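You operate a simulated robot arm through the tools that you are given. There is no shell and no other tool. Be economical: measure what you need, move in short steps, check, and stop when the job is done.

You are at the controls of a simulated robot arm. One attempt, no reset.

## Task
Put things in order on the big board on the work table. At the end: the purple seedling stands where the green glass stood; the beige dish brush is on the silver foil dish; the green glass stands where the silver weight stood; the silver weight stands where the beige dish brush stood; whatever was shut is shut again. Leave all else as you found it, and nothing knocked over.

Only the result counts: the job must be done as asked and must still hold three seconds after the hand-in. Knocking over, shifting, dropping, spilling or breaking anything else fails it.

## Robot
A 6-joint arm with a two-finger parallel gripper, fixed in place. Base frame: the origin is at the foot of the arm, x ahead of it, y to its left, z up; the work surface is at about z = 0. Readings come in m, rad, newtons and seconds.
With the tool pointing down near the work surface it reaches from about 0.14 to 0.58 m from the base axis. Its first joint turns from -1.152 to 1.152 rad. Payload 2.1 kg.
Tool frame: the origin (TCP) lies between the finger pads and is the grasp point; the fingertips stand 0.03 m ahead of it; z points along the fingers, y is the line along which they close. The gripper opens to 0.094 m. The fingers are 0.028 m wide and 0.01 m thick; the gripper's body (0.05 by 0.096 m) begins 0.055 m behind the TCP.
Orientation is that of the tool frame in the base frame, as a unit quaternion [w, x, y, z]. With the fingers straight down and closing along the base's y, the tool's x points along the base's -x, its y along +y and its z along -z.

## Interface
- The arm moves only by the tool apply_moves. Its argument "deltas" is a list of rows, each an object of numbers (a shift or turn left out is 0, a gripper value left out holds the last): "jaw": the opening, from 0 (shut) to 1 (fully open); "dx", "dy", "dz": the shift along the tool's x, y, z in m; "ax", "ay", "az": the turn, a rotation vector about the tool's x, y, z in rad. In form: [{"jaw": .., "dx": .., "dy": .., "dz": .., "ax": .., "ay": .., "az": ..}, ...]. A call has 1 to 8 rows; each row shifts and turns the commanded pose from where the row before left it, along the tool's axes as they then stand. A row lasts 0.2 s, in which the tool goes at most 0.05 m and 0.15 rad; a call with a longer step from one row to the next is refused whole, and so is a gripper value outside its range. A pose out of reach is approached as far as the arm can. The call stops where the force on the tool passes 40 N (or 10 N more than at its start, if that is more) or the arm is blocked; 0.2 s more then pass. The fingers move at their own pace (about 0.072 m/s each) and stop on an object; they squeeze with about 21 N. The grip force told is the motor's: it shows also when the fingers shut on nothing. Time passes only in rows, and 0.2 s behind the last, so rows that do not move let the fingers close. The reply holds the time, the measured pose of the TCP, the force on the tool along the base axes, the opening and the grip force, in the units named above and with some noise.
- Cameras (640 x 400 px; columns grow to the right, rows downward): "scene" is fixed at [0.0511, -0.3802, 0.4643]; the picture's right is [0.76, -0.65, 0.00], its down [-0.49, -0.57, -0.66] and it looks along [0.43, 0.50, -0.75] (base axes); focal length 319 px, centre (320, 200). "wrist" rides on the gripper at [-0.037, 0, -0.058] in the tool frame; the picture's right is [0.00, -1.00, 0.00], its down [0.97, 0.00, -0.24] and it looks along [0.24, 0.00, 0.97] (tool axes); focal length 218 px, centre (320, 200). There is no depth. A picture from a camera that has moved, and an enlarged one, comes with that camera's place and axes in the base frame and with its lens.
- get_image(camera): a new picture of that camera. The clock stands still meanwhile.
- zoom(camera, box): a new picture of the part [left, top, right, bottom] of that camera's present view, enlarged. The clock stands still meanwhile.
- close_job(): hands the job in; it is judged then, once.

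Go step by step. Nothing tells you positions but the pictures and the camera data: compare them with the known pose of the tool, close in by small moves and look again before you grip or let go. The budget is 120 turns and 76 pictures, counting those below and the enlarged ones. Unless the task says otherwise, let go and move clear before handing in.

The tools are called after "Request:" by a JSON object that holds its "method" and its "body". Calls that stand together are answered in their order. apply_moves: Moves the arm, as the interface text tells. Its arguments: {"type":"object","properties":{"deltas":{"type":"array","items":{"type":"object","properties":{"jaw":{"type":"number"},"dx":{"type":"number"},"dy":{"type":"number"},"dz":{"type":"number"},"ax":{"type":"number"},"ay":{"type":"number"},"az":{"type":"number"}}}}},"required":["deltas"]} The other tools are called the same way: get_image (camera) takes a picture; zoom (camera, box) takes an enlarged picture of a part of a camera's view; close_job () hands the job in.

At the start:

```text
t: 0.0
eef_pos: [0.2025, -0.2154, 0.2543]
orientation: [0.002, 0.0, 1.0, -0.001]
force: [0.0, -0.7, 0.0]
width: 0.0939
gripper_force: 0.0
```

scene: 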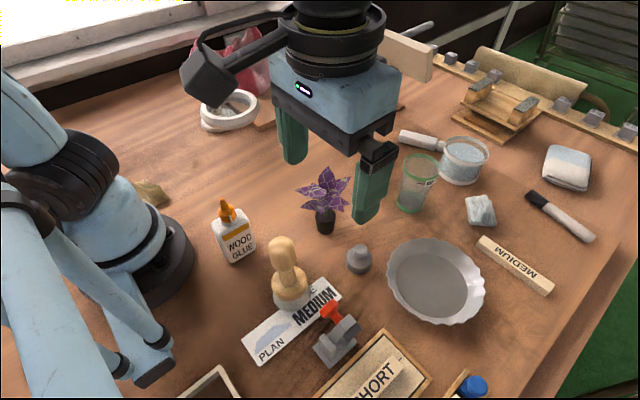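
wrist: 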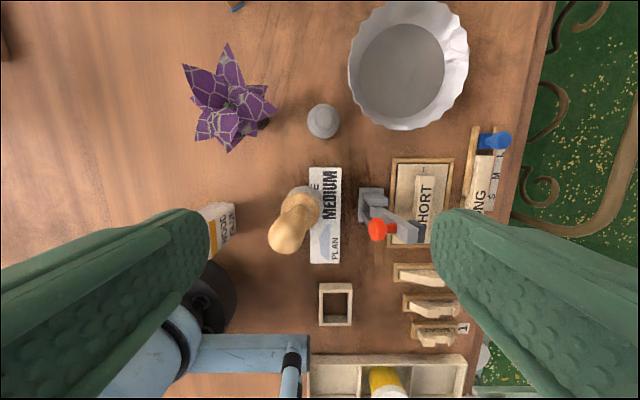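

I'll look closer at the middle of the board, where the items of the task seem to stand, before planning.

Request:
{"method": "zoom", "body": {"camera": "scene", "box": [200, 160, 400, 400]}}

Request:
{"method": "zoom", "body": {"camera": "scene", "box": [360, 60, 640, 340]}}

Request:
{"method": "zoom", "body": {"camera": "wrist", "box": [180, 0, 520, 270]}}

```text
1.67 times, centred on (300, 280) of scene
camera zoom: at [0.0511, -0.3802, 0.4643], right [0.76, -0.65, 0.0], down [-0.49, -0.57, -0.66], along [0.43, 0.5, -0.75], focal length 531 px, centre (353, 67)
```

zoom: 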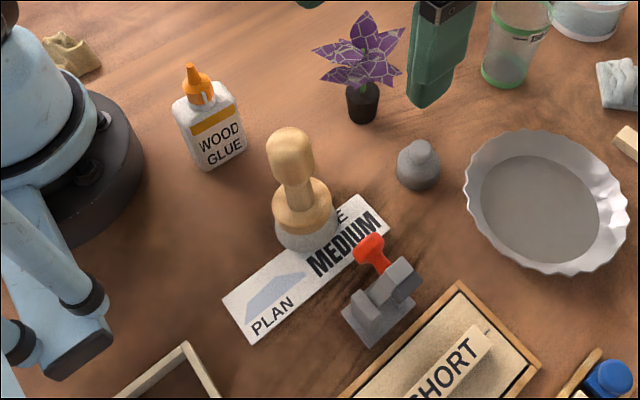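

```text
1.43 times, centred on (500, 200) of scene
camera zoom: at [0.0511, -0.3802, 0.4643], right [0.76, -0.65, 0.0], down [-0.49, -0.57, -0.66], along [0.43, 0.5, -0.75], focal length 455 px, centre (63, 200)
```

zoom: 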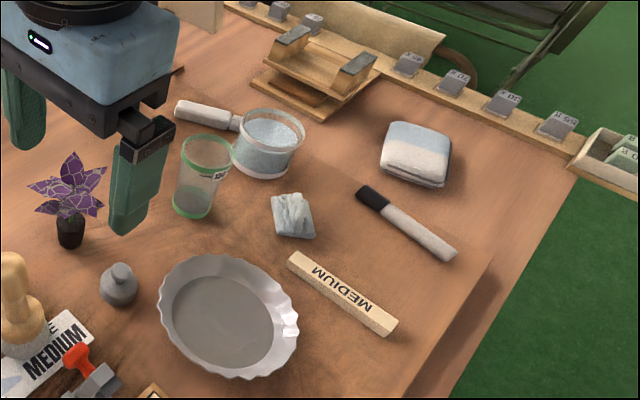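

```text
1.48 times, centred on (350, 135) of wrist
camera zoom: at [0.2384, -0.2152, 0.3133], right [0.0, -1.0, 0.0], down [-0.97, 0.0, 0.24], along [-0.24, 0.0, -0.97], focal length 323 px, centre (276, 296)
```

zoom: 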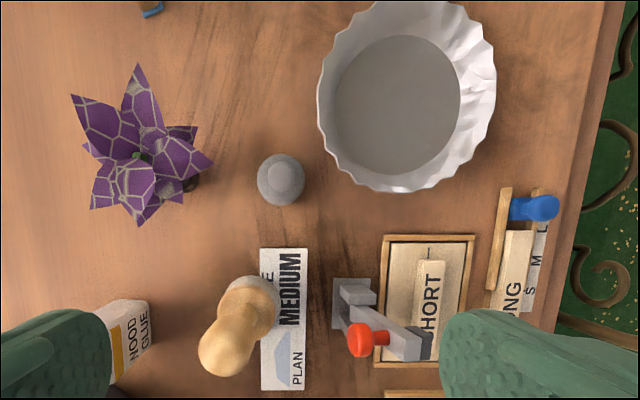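

The four items stand roughly here: brush (0.155, -0.195), weight (0.268, -0.222), seedling (0.28, -0.127) and glass (0.44, -0.193). The dish centre is about (0.338, -0.318). Each spot is freed in turn: brush, weight, glass, then seedling. First I go above the brush.

Request:
{"method": "apply_moves", "body": {"deltas": [{"jaw": 1, "dx": 0.024, "dy": 0.01}, {"dx": 0.0235, "dy": 0.01}, {}, {}]}}

Request:
{"method": "get_image", "body": {"camera": "wrist"}}

Request:
{"method": "get_image", "body": {"camera": "scene"}}

```text
t: 1.0
eef_pos: [0.1531, -0.1945, 0.2537]
orientation: [0.001, 0.0, 1.0, -0.002]
force: [0.2, 0.0, 0.5]
width: 0.094
gripper_force: 0.1
```

```text
70 pictures are left
camera wrist: at [0.1895, -0.1948, 0.3131], right [0.0, -1.0, 0.0], down [-0.97, 0.0, 0.24], along [-0.24, 0.0, -0.97], focal length 218 px, centre (320, 200)
```

wrist: 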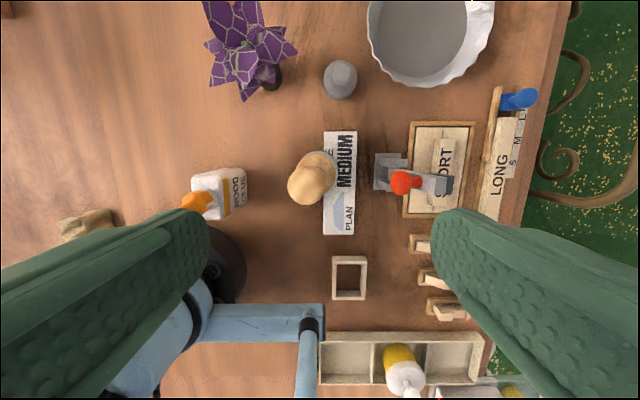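

```text
69 pictures are left
```

scene: 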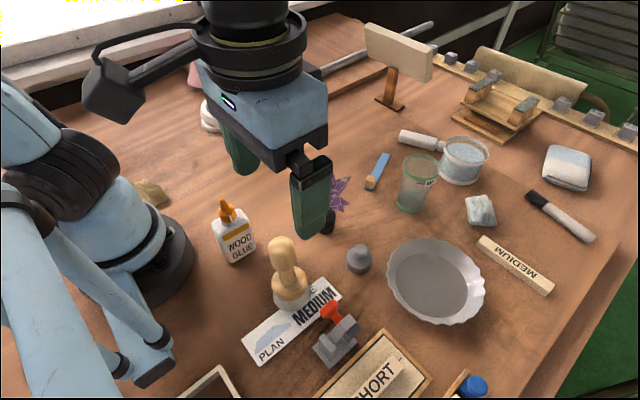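

The brush is almost under the tool; I enlarge it to fix its axis.

Request:
{"method": "zoom", "body": {"camera": "wrist", "box": [260, 130, 380, 250]}}

Request:
{"method": "zoom", "body": {"camera": "scene", "box": [240, 220, 360, 320]}}

```text
3.33 times, centred on (320, 190) of wrist
camera zoom: at [0.1895, -0.1948, 0.3131], right [0.0, -1.0, 0.0], down [-0.97, 0.0, 0.24], along [-0.24, 0.0, -0.97], focal length 728 px, centre (320, 233)
```

zoom: 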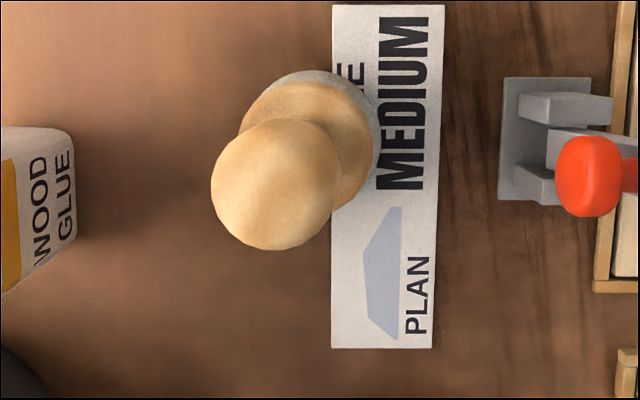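

```text
4.00 times, centred on (300, 270) of scene
camera zoom: at [0.051, -0.3802, 0.4643], right [0.76, -0.65, 0.0], down [-0.49, -0.57, -0.66], along [0.43, 0.5, -0.75], focal length 1275 px, centre (400, -80)
```

zoom: 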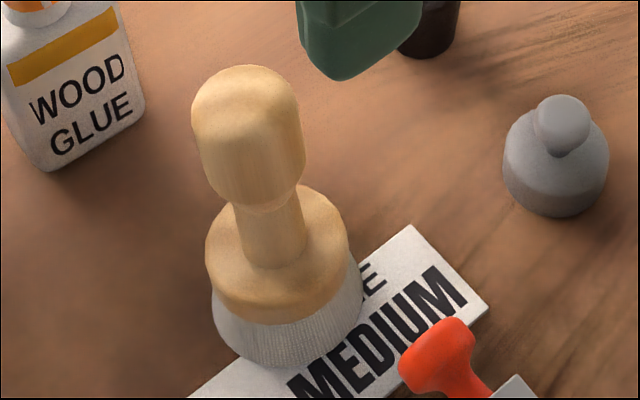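

The brush's axis is at about (0.156, -0.19), with the knob top leaning slightly to (0.156, -0.184). I go down over the knob with open jaws and then grip.

Request:
{"method": "apply_moves", "body": {"deltas": [{"dx": -0.003, "dy": 0.0105}, {"dz": 0.045}, {"dz": 0.045}, {"dz": 0.045}, {}, {}]}}

Request:
{"method": "get_image", "body": {"camera": "scene"}}

```text
t: 2.4
eef_pos: [0.1558, -0.1849, 0.1184]
orientation: [0.001, 0.0, 1.0, 0.0]
force: [0.3, -0.5, 0.4]
width: 0.0938
gripper_force: 0.1
```

```text
66 pictures are left
```

scene: 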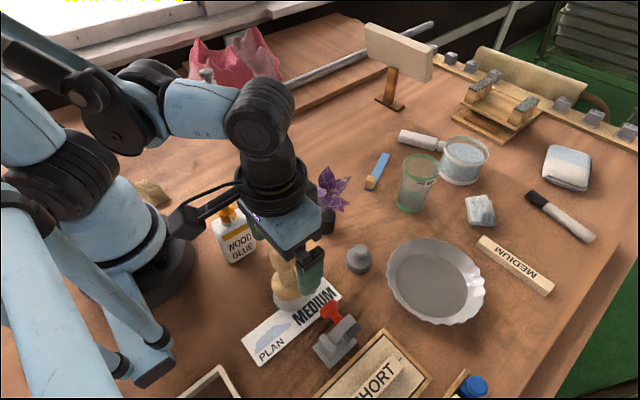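

The fingers straddle the knob. I close and lift a little.

Request:
{"method": "apply_moves", "body": {"deltas": [{"jaw": 0}, {}, {}, {}, {"dz": -0.01}, {"dz": -0.02}, {"dz": -0.03}, {}]}}

Request:
{"method": "get_image", "body": {"camera": "scene"}}

Request:
{"method": "get_image", "body": {"camera": "wrist"}}

```text
t: 4.2
eef_pos: [0.1571, -0.1849, 0.1782]
orientation: [0.002, 0.001, 1.0, -0.001]
force: [0.3, -0.4, -1.1]
width: 0.0325
gripper_force: 20.7
```

```text
65 pictures are left
```

scene: 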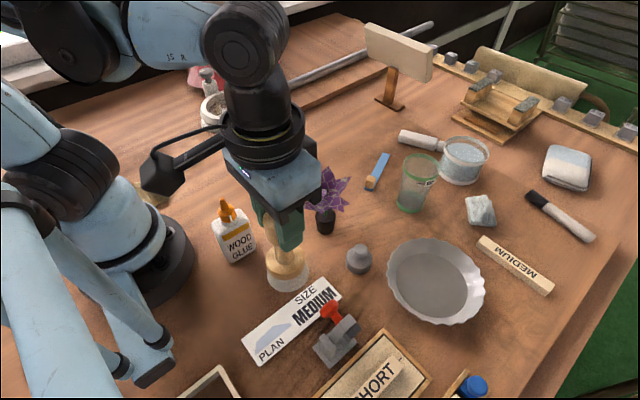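

```text
64 pictures are left
camera wrist: at [0.1932, -0.1839, 0.2373], right [0.0, -1.0, 0.0], down [-0.97, 0.0, 0.24], along [-0.24, 0.0, -0.97], focal length 218 px, centre (320, 200)
```

wrist: 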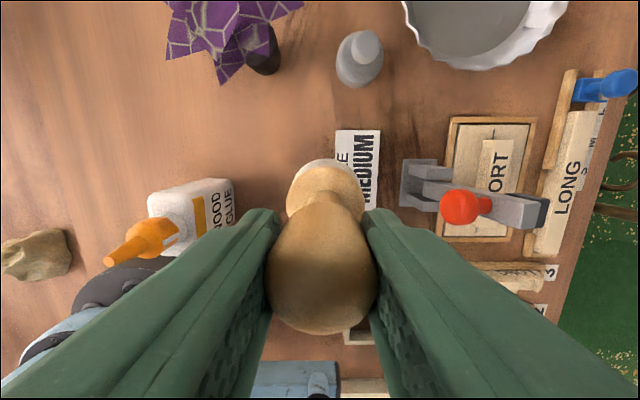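

The brush is gripped and its old place is clear. I raise it and carry it high to above the dish.

Request:
{"method": "apply_moves", "body": {"deltas": [{"dz": -0.045}, {"dx": -0.0356, "dy": -0.0268}, {"dx": -0.0356, "dy": -0.0268}, {"dx": -0.0356, "dy": -0.0268}, {"dx": -0.0356, "dy": -0.0268}, {"dx": -0.0356, "dy": -0.0268}, {}, {}]}}

Request:
{"method": "get_image", "body": {"camera": "scene"}}

Request:
{"method": "get_image", "body": {"camera": "wrist"}}

```text
t: 6.0
eef_pos: [0.3358, -0.3199, 0.2269]
orientation: [0.001, 0.0, 1.0, -0.001]
force: [0.0, -0.5, -1.3]
width: 0.0323
gripper_force: 21.0
```

```text
63 pictures are left
```

scene: 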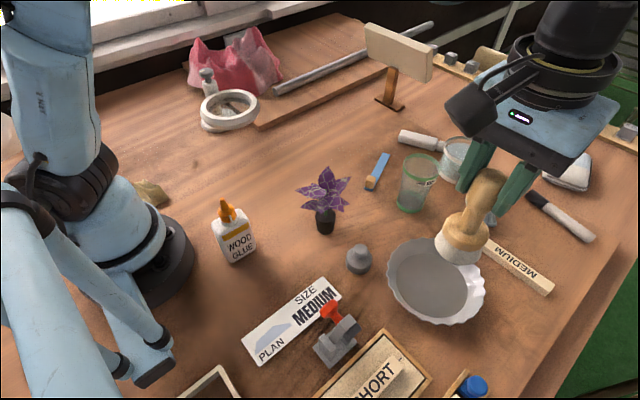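

```text
62 pictures are left
camera wrist: at [0.3716, -0.3203, 0.2859], right [0.0, -1.0, 0.0], down [-0.97, 0.0, 0.24], along [-0.24, 0.0, -0.97], focal length 218 px, centre (320, 200)
```

wrist: 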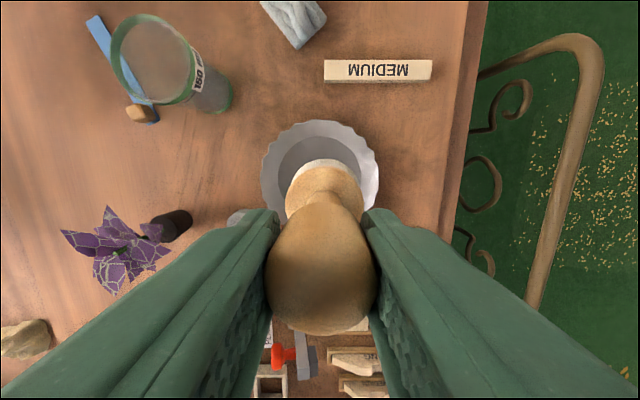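

The dish is centred near (0.329, -0.320), about 7 mm nearer than the tool. I correct for that and lower the brush to just above the floor of the dish.

Request:
{"method": "apply_moves", "body": {"deltas": [{"dx": 0.007, "dz": 0.03}, {"dz": 0.04}, {"dz": 0.025}, {}, {"dz": 0.004}, {"dz": 0.003}, {}]}}

Request:
{"method": "get_image", "body": {"camera": "scene"}}

```text
t: 7.6
eef_pos: [0.3278, -0.32, 0.1225]
orientation: [0.001, 0.0, 1.0, -0.002]
force: [-0.3, 1.1, -0.1]
width: 0.0321
gripper_force: 20.4
```

```text
61 pictures are left
```

scene: 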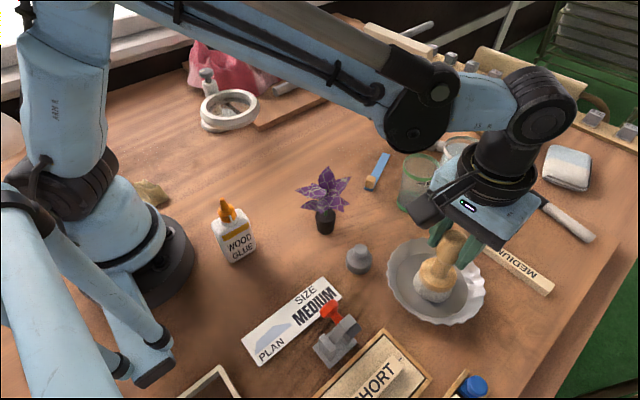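

The weight reading has dropped, so the brush is touching or nearly touching the dish. I go down a little more to confirm.

Request:
{"method": "apply_moves", "body": {"deltas": [{"dz": 0.0015}, {}]}}

Request:
{"method": "zoom", "body": {"camera": "scene", "box": [370, 200, 510, 340]}}

```text
t: 8.2
eef_pos: [0.329, -0.319, 0.1204]
orientation: [0.0, 0.0, 1.0, -0.001]
force: [0.8, 0.7, -0.4]
width: 0.0319
gripper_force: 21.5
```

```text
2.86 times, centred on (440, 270) of scene
camera zoom: at [0.0511, -0.3802, 0.4643], right [0.76, -0.65, 0.0], down [-0.49, -0.57, -0.66], along [0.43, 0.5, -0.75], focal length 911 px, centre (-23, 0)
```

zoom: 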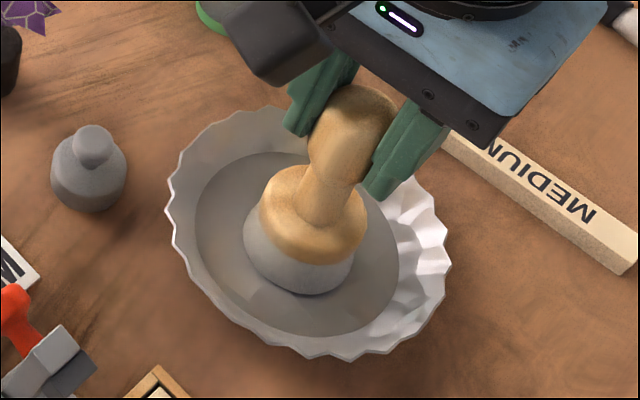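

The contact isn't certain yet; I lower it millimetre by millimetre and watch the force.

Request:
{"method": "apply_moves", "body": {"deltas": [{"dz": 0.0015}, {}]}}

Request:
{"method": "apply_moves", "body": {"deltas": [{"dz": 0.0015}, {}]}}

```text
t: 8.8
eef_pos: [0.3291, -0.32, 0.1199]
orientation: [0.001, 0.001, 1.0, 0.0]
force: [0.0, -2.2, 13.8]
width: 0.0322
gripper_force: 20.9
```

```text
t: 9.4
eef_pos: [0.3283, -0.3201, 0.1178]
orientation: [0.0, -0.001, 1.0, -0.001]
force: [-0.7, -3.9, 20.9]
width: 0.032
gripper_force: 21.2
```

Firm contact now; I ease back up 2 mm, open, and rise straight up.

Request:
{"method": "apply_moves", "body": {"deltas": [{"dz": -0.002}, {"jaw": 1}, {}, {}, {}, {"dz": -0.04}, {"dz": -0.045}, {"dz": -0.045}]}}

Request:
{"method": "get_image", "body": {"camera": "scene"}}

```text
t: 11.2
eef_pos: [0.3279, -0.3208, 0.25]
orientation: [0.001, 0.001, 1.0, -0.001]
force: [-0.4, -0.3, 0.0]
width: 0.0941
gripper_force: 0.0
```

```text
59 pictures are left
```

scene: 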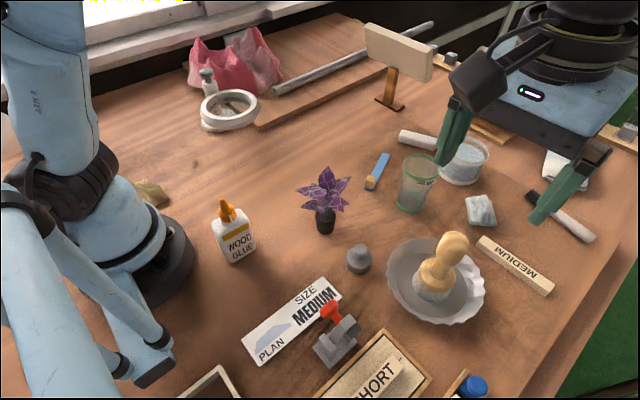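

The brush stands upright in the dish. Next is the weight at about (0.268, -0.222). Its neighbour the dish is close, so I'll turn the gripper by about 59° to close parallel to the rim.

Request:
{"method": "apply_moves", "body": {"deltas": [{"dx": 0.02, "dy": 0.033}, {"dx": 0.02, "dy": 0.033}, {"dx": 0.02, "dy": 0.033}, {}]}}

Request:
{"method": "apply_moves", "body": {"deltas": [{"az": 0.147}, {"az": 0.147}, {"az": 0.147}, {"az": 0.147}, {"az": 0.147}, {"az": 0.147}, {"az": 0.147}, {}]}}

Request:
{"method": "get_image", "body": {"camera": "wrist"}}

Request:
{"method": "get_image", "body": {"camera": "scene"}}

```text
t: 12.2
eef_pos: [0.268, -0.2198, 0.2505]
orientation: [0.001, 0.0, 1.0, -0.002]
force: [0.4, -0.2, 0.1]
width: 0.0941
gripper_force: 0.2
```

```text
t: 14.0
eef_pos: [0.2693, -0.219, 0.2493]
orientation: [0.001, 0.493, 0.87, 0.0]
force: [-0.3, -0.2, -0.9]
width: 0.0942
gripper_force: 0.0
```

```text
58 pictures are left
camera wrist: at [0.2863, -0.2512, 0.3087], right [-0.86, -0.51, 0.0], down [-0.5, 0.83, 0.24], along [-0.12, 0.2, -0.97], focal length 218 px, centre (320, 200)
```

wrist: 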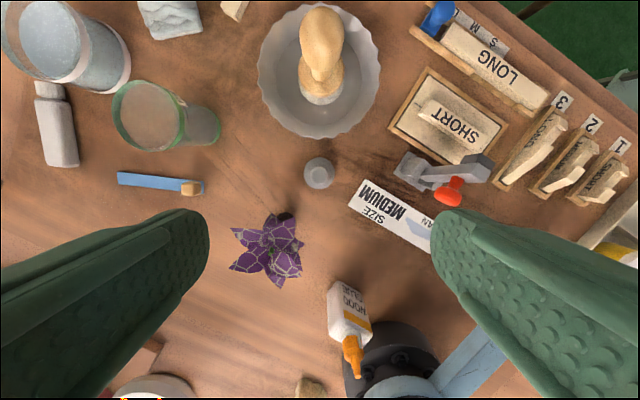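

```text
57 pictures are left
```

scene: 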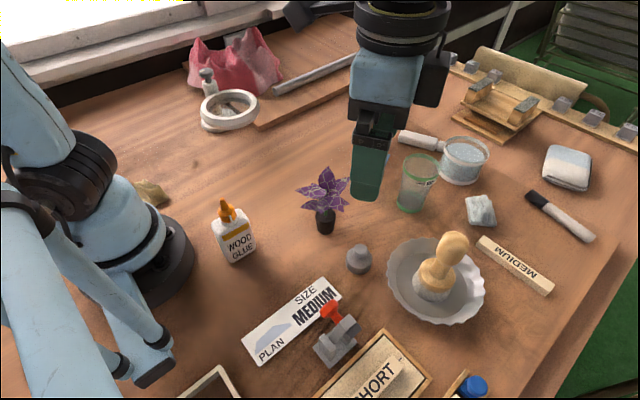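

The weight is under the tool. I turn 16° more to keep the gripper body clear of the seedling's leaves, go halfway down and check.

Request:
{"method": "apply_moves", "body": {"deltas": [{"az": 0.14}, {"az": 0.14}, {"dx": -0.004}, {"dz": 0.04}, {"dz": 0.04}, {}]}}

Request:
{"method": "get_image", "body": {"camera": "wrist"}}

Request:
{"method": "get_image", "body": {"camera": "scene"}}

```text
t: 15.4
eef_pos: [0.2721, -0.2224, 0.1698]
orientation: [0.002, 0.608, 0.794, 0.0]
force: [0.1, 0.3, 0.0]
width: 0.0939
gripper_force: 0.0
```

```text
56 pictures are left
camera wrist: at [0.2804, -0.2589, 0.2289], right [-0.97, -0.26, 0.0], down [-0.25, 0.94, 0.24], along [-0.06, 0.23, -0.97], focal length 218 px, centre (320, 200)
```

wrist: 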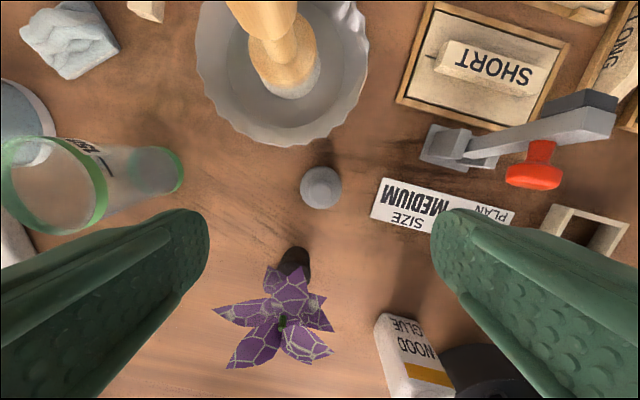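

```text
55 pictures are left
```

scene: 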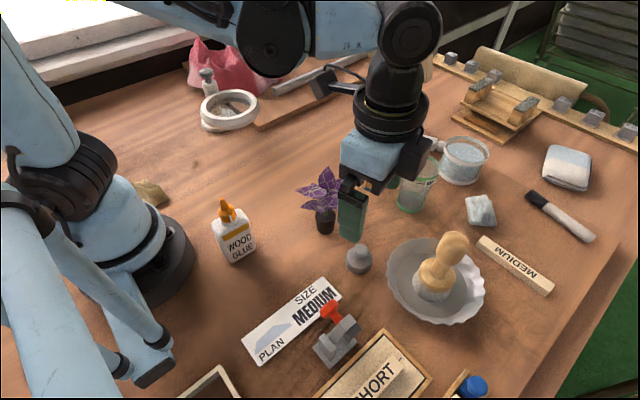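

Aligned on the weight. I continue down and check the clearance to the seedling and the brush.

Request:
{"method": "apply_moves", "body": {"deltas": [{"dz": 0.045}, {"dz": 0.045}, {}]}}

Request:
{"method": "zoom", "body": {"camera": "scene", "box": [270, 60, 510, 340]}}

Request:
{"method": "get_image", "body": {"camera": "wrist"}}

```text
t: 16.2
eef_pos: [0.2712, -0.2264, 0.0796]
orientation: [0.002, 0.609, 0.793, 0.0]
force: [0.5, -0.4, 0.7]
width: 0.0942
gripper_force: 0.1
```

```text
1.43 times, centred on (390, 200) of scene
camera zoom: at [0.051, -0.3802, 0.4643], right [0.76, -0.65, 0.0], down [-0.49, -0.57, -0.66], along [0.43, 0.5, -0.75], focal length 455 px, centre (220, 200)
```

zoom: 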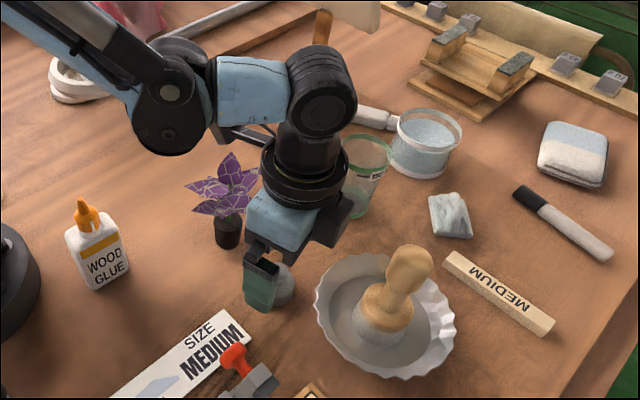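

```text
53 pictures are left
camera wrist: at [0.2807, -0.261, 0.1387], right [-0.97, -0.26, 0.0], down [-0.25, 0.94, 0.24], along [-0.06, 0.23, -0.97], focal length 218 px, centre (320, 200)
```

wrist: 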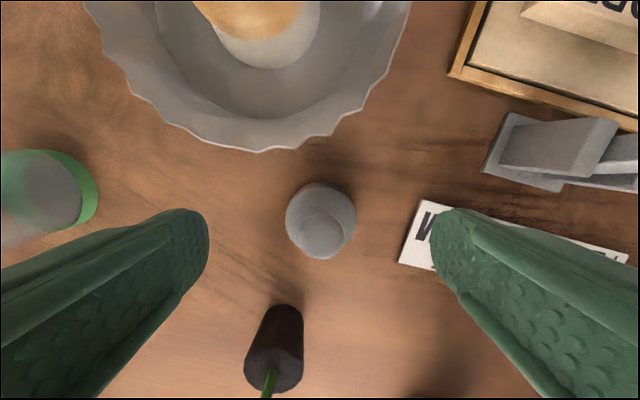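

The weight is centred between the fingers. I go down the last 4 cm and grip.

Request:
{"method": "apply_moves", "body": {"deltas": [{"dz": 0.02}, {"dz": 0.018}, {}, {"jaw": 0}, {}, {}, {}]}}

Request:
{"method": "get_image", "body": {"camera": "scene"}}

```text
t: 17.8
eef_pos: [0.2706, -0.2262, 0.0432]
orientation: [0.002, 0.609, 0.793, 0.001]
force: [0.0, -0.4, -1.2]
width: 0.0401
gripper_force: 21.2
```

```text
52 pictures are left
```

scene: 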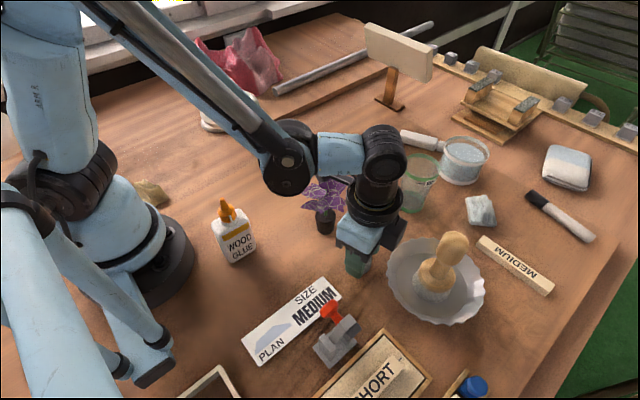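

Gripped at 0.040 m; the weight's spot is about (0.270, -0.225). I lift straight up and check.

Request:
{"method": "apply_moves", "body": {"deltas": [{"dz": -0.02}, {"dz": -0.04}, {"dz": -0.045}, {"dz": -0.045}, {}]}}

Request:
{"method": "get_image", "body": {"camera": "scene"}}

```text
t: 19.0
eef_pos: [0.2692, -0.2259, 0.1921]
orientation: [0.002, 0.609, 0.793, 0.0]
force: [0.7, 0.8, -2.9]
width: 0.0402
gripper_force: 20.9
```

```text
51 pictures are left
```

scene: 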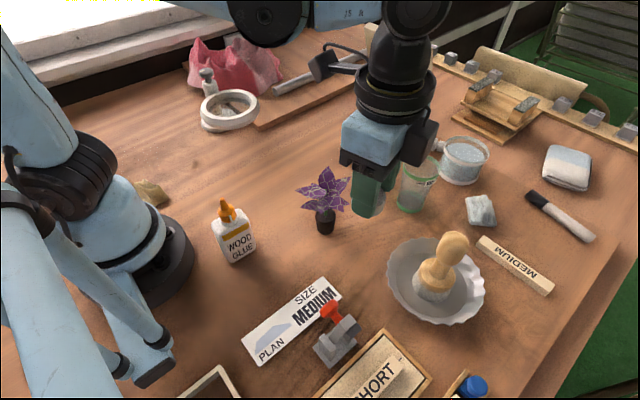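

The weight is held (the force shows its load) and the seedling is untouched. I carry it to above the brush's old spot at (0.1555, -0.192).

Request:
{"method": "apply_moves", "body": {"deltas": [{"dx": 0.0208, "dy": -0.0338}, {"dx": 0.0208, "dy": -0.0338}, {"dx": 0.0208, "dy": -0.0338}, {}, {"dz": 0.045}, {"dz": 0.045}, {}]}}

Request:
{"method": "get_image", "body": {"camera": "scene"}}

Request:
{"method": "get_image", "body": {"camera": "wrist"}}

```text
t: 20.6
eef_pos: [0.156, -0.1919, 0.0978]
orientation: [0.002, 0.609, 0.793, 0.0]
force: [-0.2, 1.1, -2.7]
width: 0.0403
gripper_force: 21.1
```

```text
50 pictures are left
```

scene: 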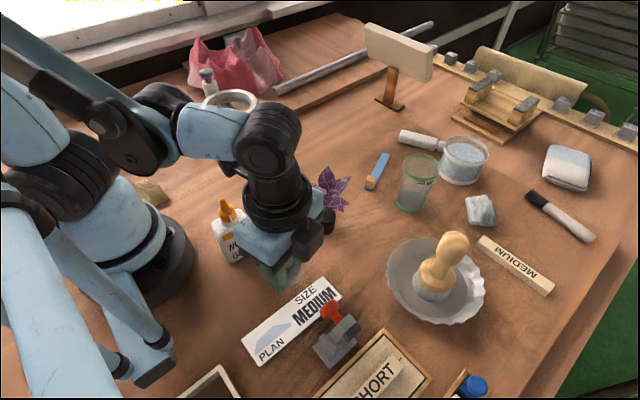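

```text
49 pictures are left
camera wrist: at [0.165, -0.2281, 0.1585], right [-0.97, -0.26, 0.0], down [-0.25, 0.94, 0.24], along [-0.06, 0.23, -0.97], focal length 218 px, centre (320, 200)
```

wrist: 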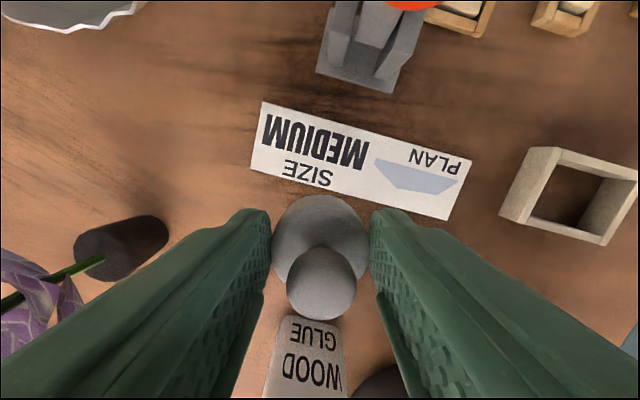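

The weight hangs over the brush's old spot, next to the card edge. I lower it nearly to the table.

Request:
{"method": "apply_moves", "body": {"deltas": [{"dz": 0.025}, {"dz": 0.02}, {"dz": 0.005}, {}]}}

Request:
{"method": "get_image", "body": {"camera": "wrist"}}

Request:
{"method": "zoom", "body": {"camera": "scene", "box": [180, 120, 380, 340]}}

```text
t: 21.6
eef_pos: [0.1558, -0.19, 0.0514]
orientation: [0.001, 0.608, 0.794, 0.001]
force: [0.2, -0.2, -1.7]
width: 0.0401
gripper_force: 21.5
```

```text
48 pictures are left
camera wrist: at [0.1643, -0.226, 0.11], right [-0.97, -0.26, 0.0], down [-0.25, 0.94, 0.24], along [-0.06, 0.23, -0.97], focal length 218 px, centre (320, 200)
```

wrist: 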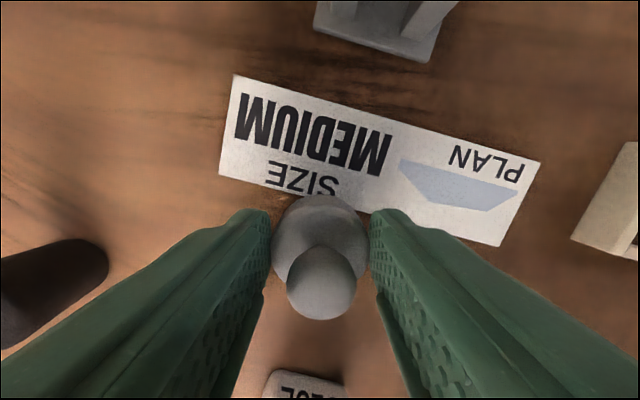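

```text
1.82 times, centred on (280, 230) of scene
camera zoom: at [0.0511, -0.3802, 0.4643], right [0.76, -0.65, 0.0], down [-0.49, -0.57, -0.66], along [0.43, 0.5, -0.75], focal length 580 px, centre (393, 146)
```

zoom: 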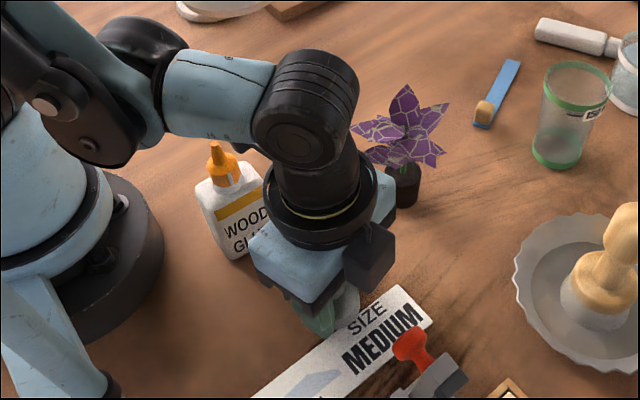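

Well clear of everything. I lower the last millimetres, watching the force.

Request:
{"method": "apply_moves", "body": {"deltas": [{"dz": 0.003}, {"dz": 0.002}, {}]}}

Request:
{"method": "apply_moves", "body": {"deltas": [{"dz": 0.0015}, {}]}}

```text
t: 22.4
eef_pos: [0.1556, -0.1891, 0.0461]
orientation: [0.001, 0.609, 0.793, 0.0]
force: [0.1, 0.0, -2.6]
width: 0.0402
gripper_force: 21.1
```

```text
t: 23.0
eef_pos: [0.1564, -0.1899, 0.0448]
orientation: [0.001, 0.609, 0.793, 0.0]
force: [-0.3, -0.4, -2.3]
width: 0.04
gripper_force: 21.0
```

Request:
{"method": "apply_moves", "body": {"deltas": [{"dz": 0.0015}, {}]}}

Request:
{"method": "apply_moves", "body": {"deltas": [{"dz": 0.001}, {}]}}

```text
t: 23.6
eef_pos: [0.1558, -0.1897, 0.0439]
orientation: [0.002, 0.608, 0.794, 0.0]
force: [0.6, 1.7, 16.6]
width: 0.0399
gripper_force: 21.2
```

```text
t: 24.2
eef_pos: [0.1564, -0.1882, 0.0438]
orientation: [0.002, 0.609, 0.793, 0.001]
force: [1.0, 2.3, 16.3]
width: 0.04
gripper_force: 21.1
```

The weight is down. I ease off, open the jaws partway and rise straight up.

Request:
{"method": "apply_moves", "body": {"deltas": [{"dz": -0.001}, {"jaw": 0.75}, {}, {}, {"dz": -0.03}, {"dz": -0.045}, {"dz": -0.045}, {"dz": -0.045}]}}

Request:
{"method": "get_image", "body": {"camera": "wrist"}}

Request:
{"method": "get_image", "body": {"camera": "scene"}}

```text
t: 26.0
eef_pos: [0.1559, -0.1891, 0.209]
orientation: [0.002, 0.608, 0.794, 0.0]
force: [0.7, -0.3, 0.7]
width: 0.0704
gripper_force: 0.1
```

```text
46 pictures are left
camera wrist: at [0.1646, -0.2235, 0.268], right [-0.97, -0.26, 0.0], down [-0.25, 0.94, 0.24], along [-0.06, 0.23, -0.97], focal length 218 px, centre (320, 200)
```

wrist: 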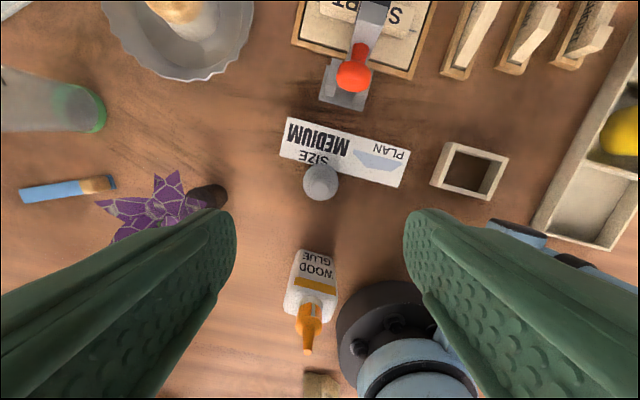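

```text
45 pictures are left
```

scene: 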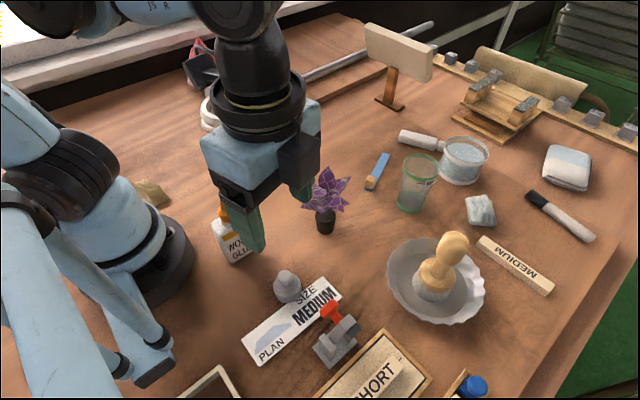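

The weight is down at the brush's spot. I enlarge it to check that it stands level.

Request:
{"method": "zoom", "body": {"camera": "scene", "box": [240, 220, 360, 320]}}

Request:
{"method": "zoom", "body": {"camera": "scene", "box": [360, 120, 480, 240]}}

```text
4.00 times, centred on (300, 270) of scene
camera zoom: at [0.051, -0.3802, 0.4643], right [0.76, -0.65, 0.0], down [-0.49, -0.57, -0.66], along [0.43, 0.5, -0.75], focal length 1275 px, centre (400, -80)
```

zoom: 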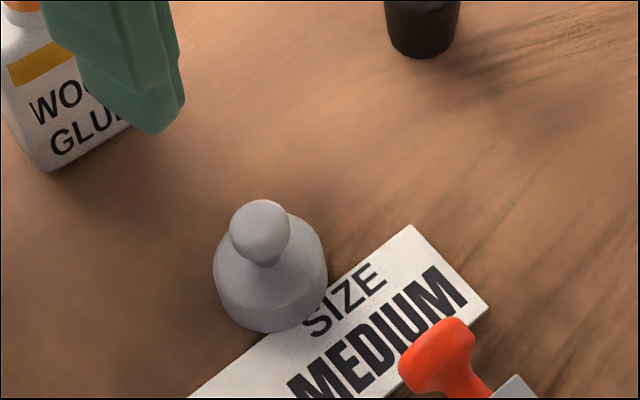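

```text
3.33 times, centred on (420, 180) of scene
camera zoom: at [0.051, -0.3802, 0.4643], right [0.76, -0.65, 0.0], down [-0.49, -0.57, -0.66], along [0.43, 0.5, -0.75], focal length 1062 px, centre (-13, 267)
```

zoom: 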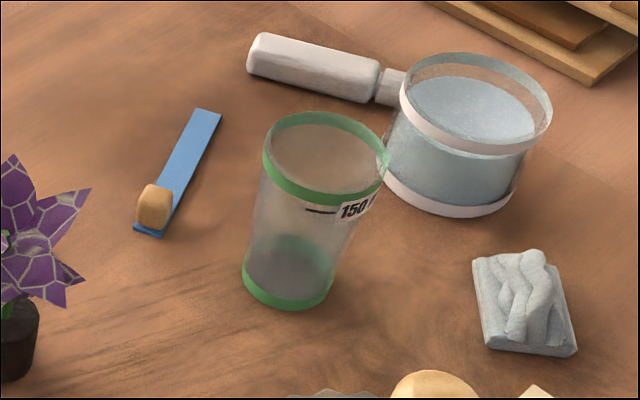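

The weight stands on the spot, partly on the card just as the brush did. Next is the glass at about (0.447, -0.188). I turn the gripper back and travel above it.

Request:
{"method": "apply_moves", "body": {"deltas": [{"jaw": 1, "az": -0.147, "dz": -0.02}, {"az": -0.147, "dz": -0.02}, {"az": -0.147}, {"az": -0.147}, {"az": -0.147}, {"az": -0.147}, {"az": -0.147}, {"az": -0.147}]}}

Request:
{"method": "apply_moves", "body": {"deltas": [{"az": -0.133}, {"dx": -0.048}, {"dx": -0.048}, {"dx": -0.048}, {"dx": -0.048}, {"dx": -0.048}, {"dx": -0.048}, {}]}}

Request:
{"method": "get_image", "body": {"camera": "wrist"}}

Request:
{"method": "get_image", "body": {"camera": "scene"}}

```text
t: 27.8
eef_pos: [0.1556, -0.1893, 0.2495]
orientation: [0.001, 0.064, 0.998, 0.0]
force: [1.3, -0.2, -0.5]
width: 0.0941
gripper_force: 0.1
```

```text
t: 29.6
eef_pos: [0.442, -0.1907, 0.2501]
orientation: [0.001, 0.0, 1.0, -0.001]
force: [-0.2, -0.5, 0.1]
width: 0.0941
gripper_force: 0.1
```

```text
42 pictures are left
camera wrist: at [0.4787, -0.1912, 0.3088], right [0.0, -1.0, 0.0], down [-0.97, 0.0, 0.24], along [-0.24, 0.0, -0.97], focal length 218 px, centre (320, 200)
```

wrist: 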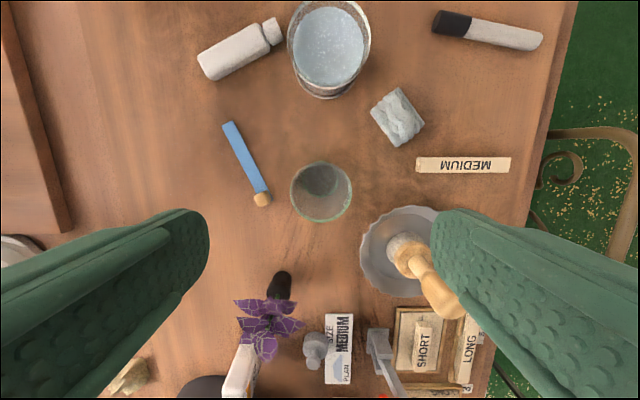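

```text
41 pictures are left
```

scene: 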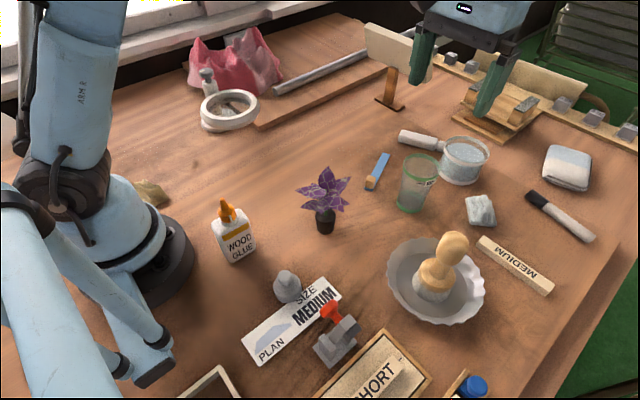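

The glass measures as centred at about (0.433, -0.193), upright and clear of its neighbours. I correct for that and go down partway around it.

Request:
{"method": "apply_moves", "body": {"deltas": [{"dx": 0.009, "dy": -0.002}, {"dz": 0.045}, {"dz": 0.045}, {"dz": 0.02}, {}]}}

Request:
{"method": "get_image", "body": {"camera": "wrist"}}

Request:
{"method": "get_image", "body": {"camera": "scene"}}

```text
t: 30.8
eef_pos: [0.435, -0.1915, 0.1396]
orientation: [0.001, 0.0, 1.0, -0.001]
force: [0.4, 0.0, -0.5]
width: 0.0938
gripper_force: 0.1
```

```text
40 pictures are left
camera wrist: at [0.4708, -0.1923, 0.1978], right [0.0, -1.0, 0.0], down [-0.97, 0.0, 0.24], along [-0.24, 0.0, -0.97], focal length 218 px, centre (320, 200)
```

wrist: 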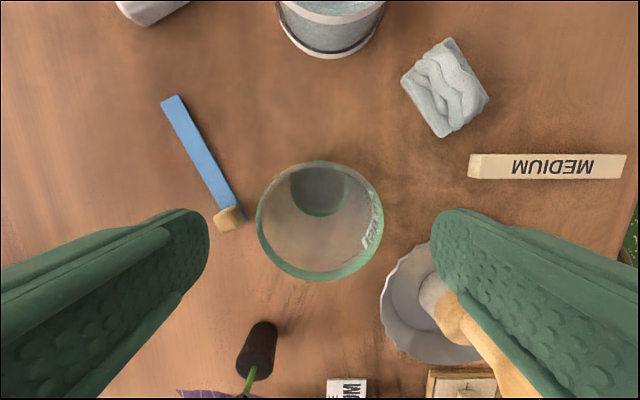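

```text
39 pictures are left
```

scene: 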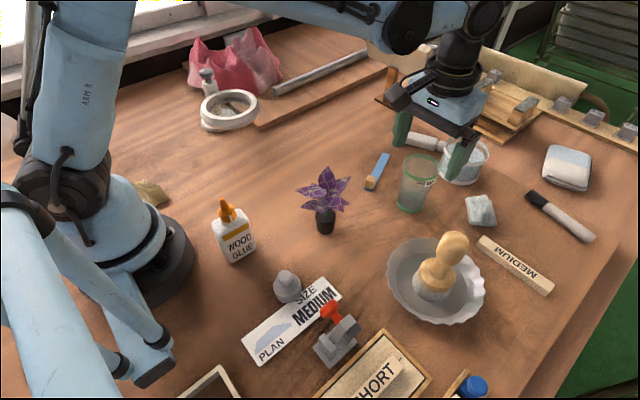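

The glass is centred between the fingers. I go down to grip height and close.

Request:
{"method": "apply_moves", "body": {"deltas": [{"dx": 0.002, "dz": 0.04}, {"dz": 0.038}, {}, {"jaw": 0}, {}, {}, {}]}}

Request:
{"method": "zoom", "body": {"camera": "scene", "box": [340, 80, 520, 260]}}

```text
t: 32.4
eef_pos: [0.432, -0.1921, 0.0599]
orientation: [0.001, 0.001, 1.0, -0.002]
force: [-0.3, -0.3, -0.6]
width: 0.0592
gripper_force: 21.2
```

```text
2.22 times, centred on (430, 170) of scene
camera zoom: at [0.0511, -0.3802, 0.4643], right [0.76, -0.65, 0.0], down [-0.49, -0.57, -0.66], along [0.43, 0.5, -0.75], focal length 708 px, centre (76, 267)
```

zoom: 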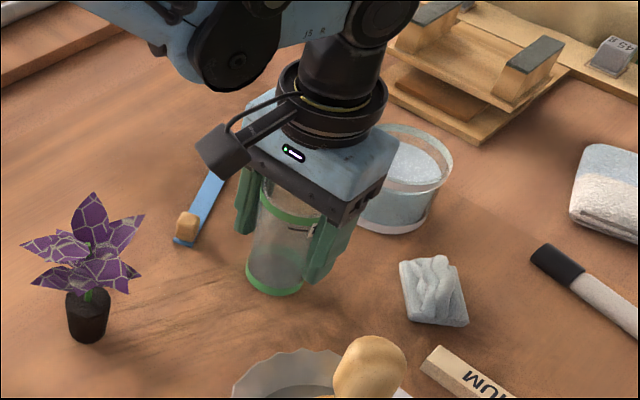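

The glass is gripped; its spot is about (0.432, -0.192). I lift it and check.

Request:
{"method": "apply_moves", "body": {"deltas": [{"dz": -0.01}, {"dz": -0.03}, {"dz": -0.04}, {"dz": -0.04}, {}]}}

Request:
{"method": "get_image", "body": {"camera": "scene"}}

```text
t: 33.6
eef_pos: [0.4324, -0.1909, 0.1793]
orientation: [0.001, -0.001, 1.0, -0.001]
force: [-0.2, -1.0, -1.0]
width: 0.0591
gripper_force: 20.8
```

```text
37 pictures are left
```

scene: 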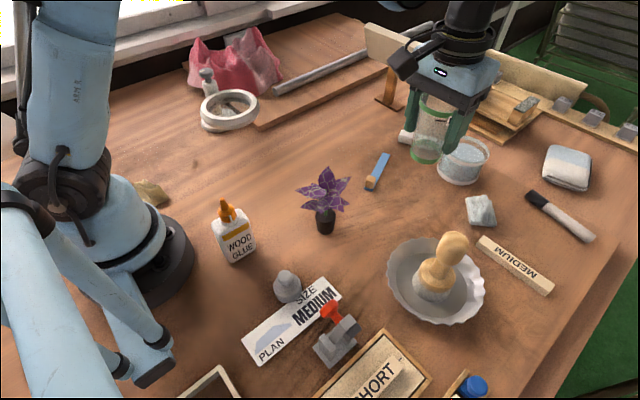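

I carry the glass over to the weight's old spot at height and turn the gripper again by 75° there.

Request:
{"method": "apply_moves", "body": {"deltas": [{"dz": -0.03}, {"dx": 0.041, "dy": -0.0078}, {"dx": 0.041, "dy": -0.0078}, {"dx": 0.041, "dy": -0.0078}, {"dx": 0.041, "dy": -0.0078}, {}]}}

Request:
{"method": "apply_moves", "body": {"deltas": [{"az": 0.147}, {"az": 0.147}, {"az": 0.147}, {"az": 0.147}, {"az": 0.147}, {"az": 0.147}, {"az": 0.147}, {"az": 0.147}]}}

Request:
{"method": "apply_moves", "body": {"deltas": [{"az": 0.134}, {"dz": 0.045}, {"dz": 0.04}, {}]}}

Request:
{"method": "get_image", "body": {"camera": "wrist"}}

Request:
{"method": "get_image", "body": {"camera": "scene"}}

```text
t: 35.0
eef_pos: [0.2681, -0.2241, 0.2116]
orientation: [0.001, 0.001, 1.0, 0.0]
force: [-0.5, -0.2, -1.5]
width: 0.0591
gripper_force: 20.8
```

```text
t: 36.8
eef_pos: [0.2686, -0.2228, 0.2105]
orientation: [0.0, 0.555, 0.832, 0.0]
force: [0.3, -0.8, -1.6]
width: 0.0595
gripper_force: 21.0
```

```text
t: 37.8
eef_pos: [0.2671, -0.2241, 0.1263]
orientation: [0.001, 0.61, 0.793, 0.0]
force: [0.2, 0.1, -1.3]
width: 0.0592
gripper_force: 20.9
```

```text
36 pictures are left
camera wrist: at [0.276, -0.2603, 0.1847], right [-0.97, -0.26, 0.0], down [-0.25, 0.94, 0.24], along [-0.06, 0.23, -0.97], focal length 218 px, centre (320, 200)
```

wrist: 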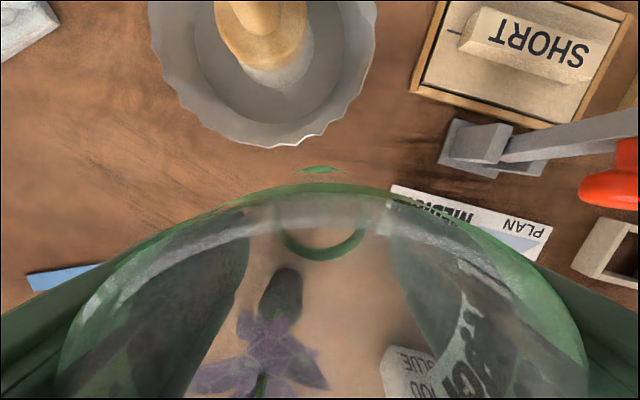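

```text
35 pictures are left
```

scene: 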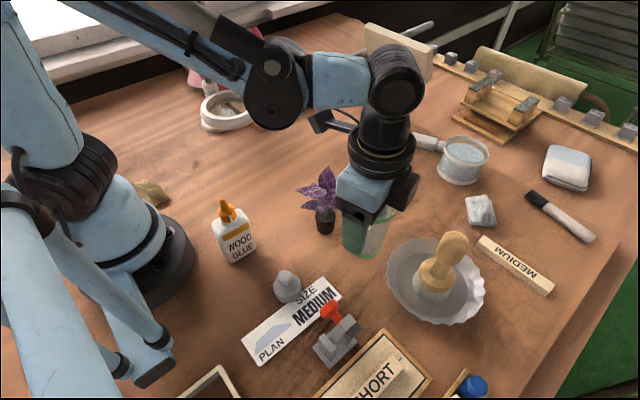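

The glass hangs over the spot, with about 1 cm to spare to the dish. I lower it to just above the table.

Request:
{"method": "apply_moves", "body": {"deltas": [{"dz": 0.03}, {"dz": 0.022}, {"dz": 0.007}, {}]}}

Request:
{"method": "zoom", "body": {"camera": "scene", "box": [280, 120, 500, 340]}}

Request:
{"method": "get_image", "body": {"camera": "wrist"}}

```text
t: 38.8
eef_pos: [0.2676, -0.2248, 0.0678]
orientation: [0.001, 0.609, 0.793, 0.0]
force: [0.9, -0.5, -1.0]
width: 0.0593
gripper_force: 21.1
```

```text
1.82 times, centred on (390, 230) of scene
camera zoom: at [0.0511, -0.3802, 0.4643], right [0.76, -0.65, 0.0], down [-0.49, -0.57, -0.66], along [0.43, 0.5, -0.75], focal length 580 px, centre (193, 146)
```

zoom: 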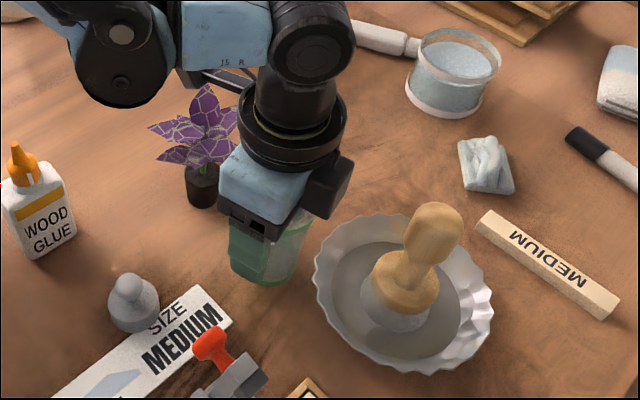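

```text
33 pictures are left
camera wrist: at [0.2765, -0.2599, 0.1263], right [-0.97, -0.26, 0.0], down [-0.25, 0.94, 0.24], along [-0.06, 0.23, -0.97], focal length 218 px, centre (320, 200)
```

wrist: 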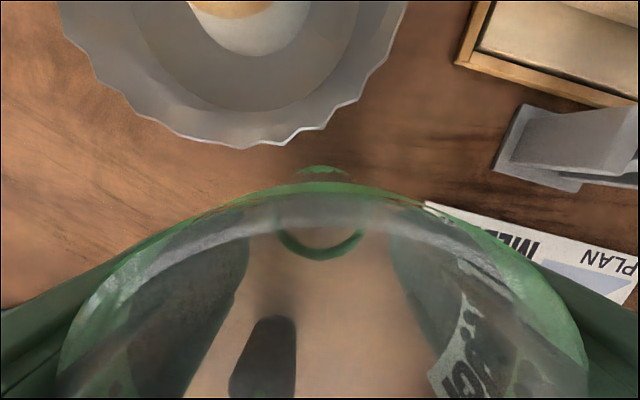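

Clear of the dish and the leaves. I lower it the last ~7 mm carefully until it touches.

Request:
{"method": "apply_moves", "body": {"deltas": [{"dz": 0.004}, {"dz": 0.002}, {}]}}

Request:
{"method": "apply_moves", "body": {"deltas": [{"dz": 0.001}, {}]}}

Request:
{"method": "apply_moves", "body": {"deltas": [{"dz": 0.001}, {}]}}

```text
t: 39.6
eef_pos: [0.2689, -0.2238, 0.0627]
orientation: [0.002, 0.608, 0.794, -0.001]
force: [-0.5, 0.5, -0.6]
width: 0.0594
gripper_force: 21.1
```

```text
t: 40.2
eef_pos: [0.2686, -0.2238, 0.0601]
orientation: [0.001, 0.609, 0.793, 0.0]
force: [-0.3, -0.6, -0.8]
width: 0.0593
gripper_force: 21.8
```

```text
t: 40.8
eef_pos: [0.2683, -0.2238, 0.0593]
orientation: [0.001, 0.609, 0.793, 0.0]
force: [-0.3, 0.3, -1.1]
width: 0.0589
gripper_force: 21.3
```

Request:
{"method": "apply_moves", "body": {"deltas": [{"dz": 0.001}, {}]}}

Request:
{"method": "apply_moves", "body": {"deltas": [{"dz": 0.001}, {}]}}

```text
t: 41.4
eef_pos: [0.269, -0.2234, 0.0584]
orientation: [0.002, 0.609, 0.793, -0.001]
force: [2.3, -0.5, 19.5]
width: 0.0592
gripper_force: 21.0
```

```text
t: 42.0
eef_pos: [0.2693, -0.2234, 0.0583]
orientation: [0.001, 0.609, 0.793, 0.0]
force: [3.5, 0.1, 17.2]
width: 0.0589
gripper_force: 21.0
```

Touchdown. I ease off, open and rise.

Request:
{"method": "apply_moves", "body": {"deltas": [{"dz": -0.0015}, {"jaw": 0.95}, {}, {}, {"dz": -0.03}, {"dz": -0.045}, {"dz": -0.045}, {"dz": -0.045}]}}

Request:
{"method": "get_image", "body": {"camera": "scene"}}

Request:
{"method": "get_image", "body": {"camera": "wrist"}}

```text
t: 43.8
eef_pos: [0.2698, -0.2226, 0.2261]
orientation: [0.001, 0.609, 0.793, 0.0]
force: [-1.1, -1.2, 0.4]
width: 0.0891
gripper_force: 0.1
```

```text
32 pictures are left
```

scene: 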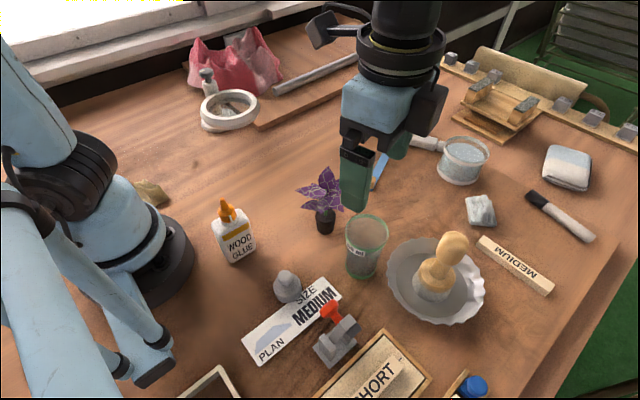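

```text
31 pictures are left
camera wrist: at [0.2782, -0.2587, 0.2856], right [-0.97, -0.26, 0.0], down [-0.25, 0.94, 0.24], along [-0.06, 0.23, -0.97], focal length 218 px, centre (320, 200)
```

wrist: 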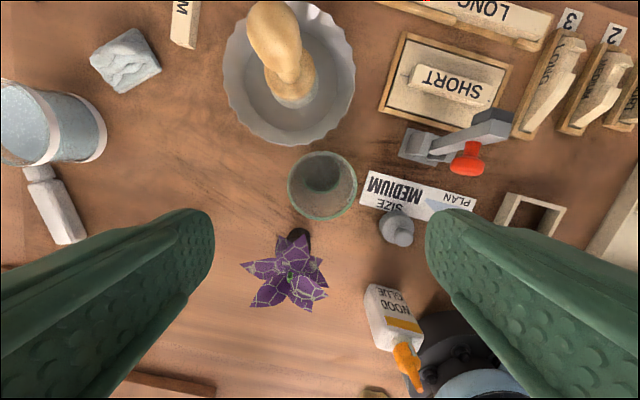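

The glass stands upright on the weight's spot. Last comes the seedling; its leaves overhang the pot, so I look at its shape closely.

Request:
{"method": "zoom", "body": {"camera": "scene", "box": [285, 150, 365, 245]}}

Request:
{"method": "zoom", "body": {"camera": "wrist", "box": [225, 200, 345, 320]}}

```text
4.21 times, centred on (325, 198) of scene
camera zoom: at [0.051, -0.3802, 0.4643], right [0.76, -0.65, 0.0], down [-0.49, -0.57, -0.66], along [0.43, 0.5, -0.75], focal length 1342 px, centre (299, 210)
```

zoom: 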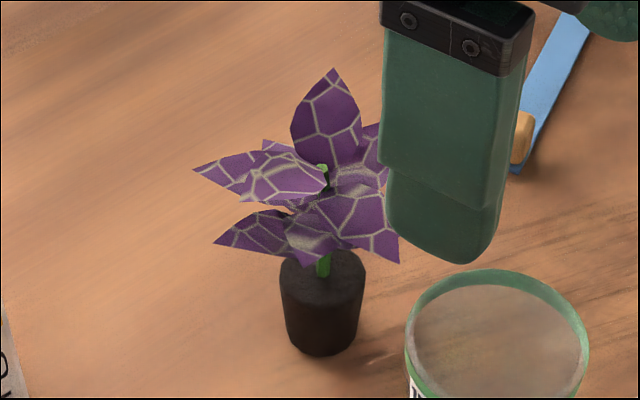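

```text
3.33 times, centred on (285, 260) of wrist
camera zoom: at [0.2782, -0.2587, 0.2856], right [-0.97, -0.26, 0.0], down [-0.25, 0.94, 0.24], along [-0.06, 0.23, -0.97], focal length 728 px, centre (437, 0)
```

zoom: 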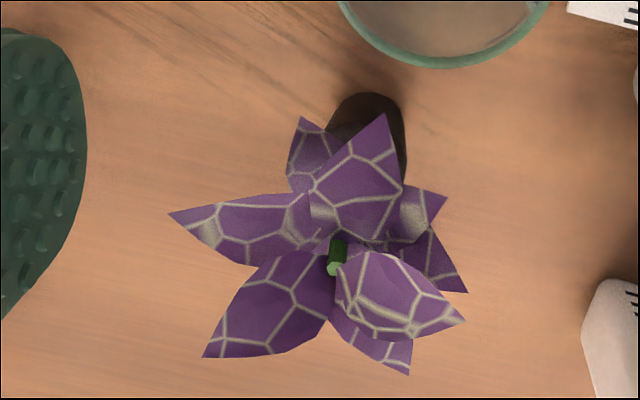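

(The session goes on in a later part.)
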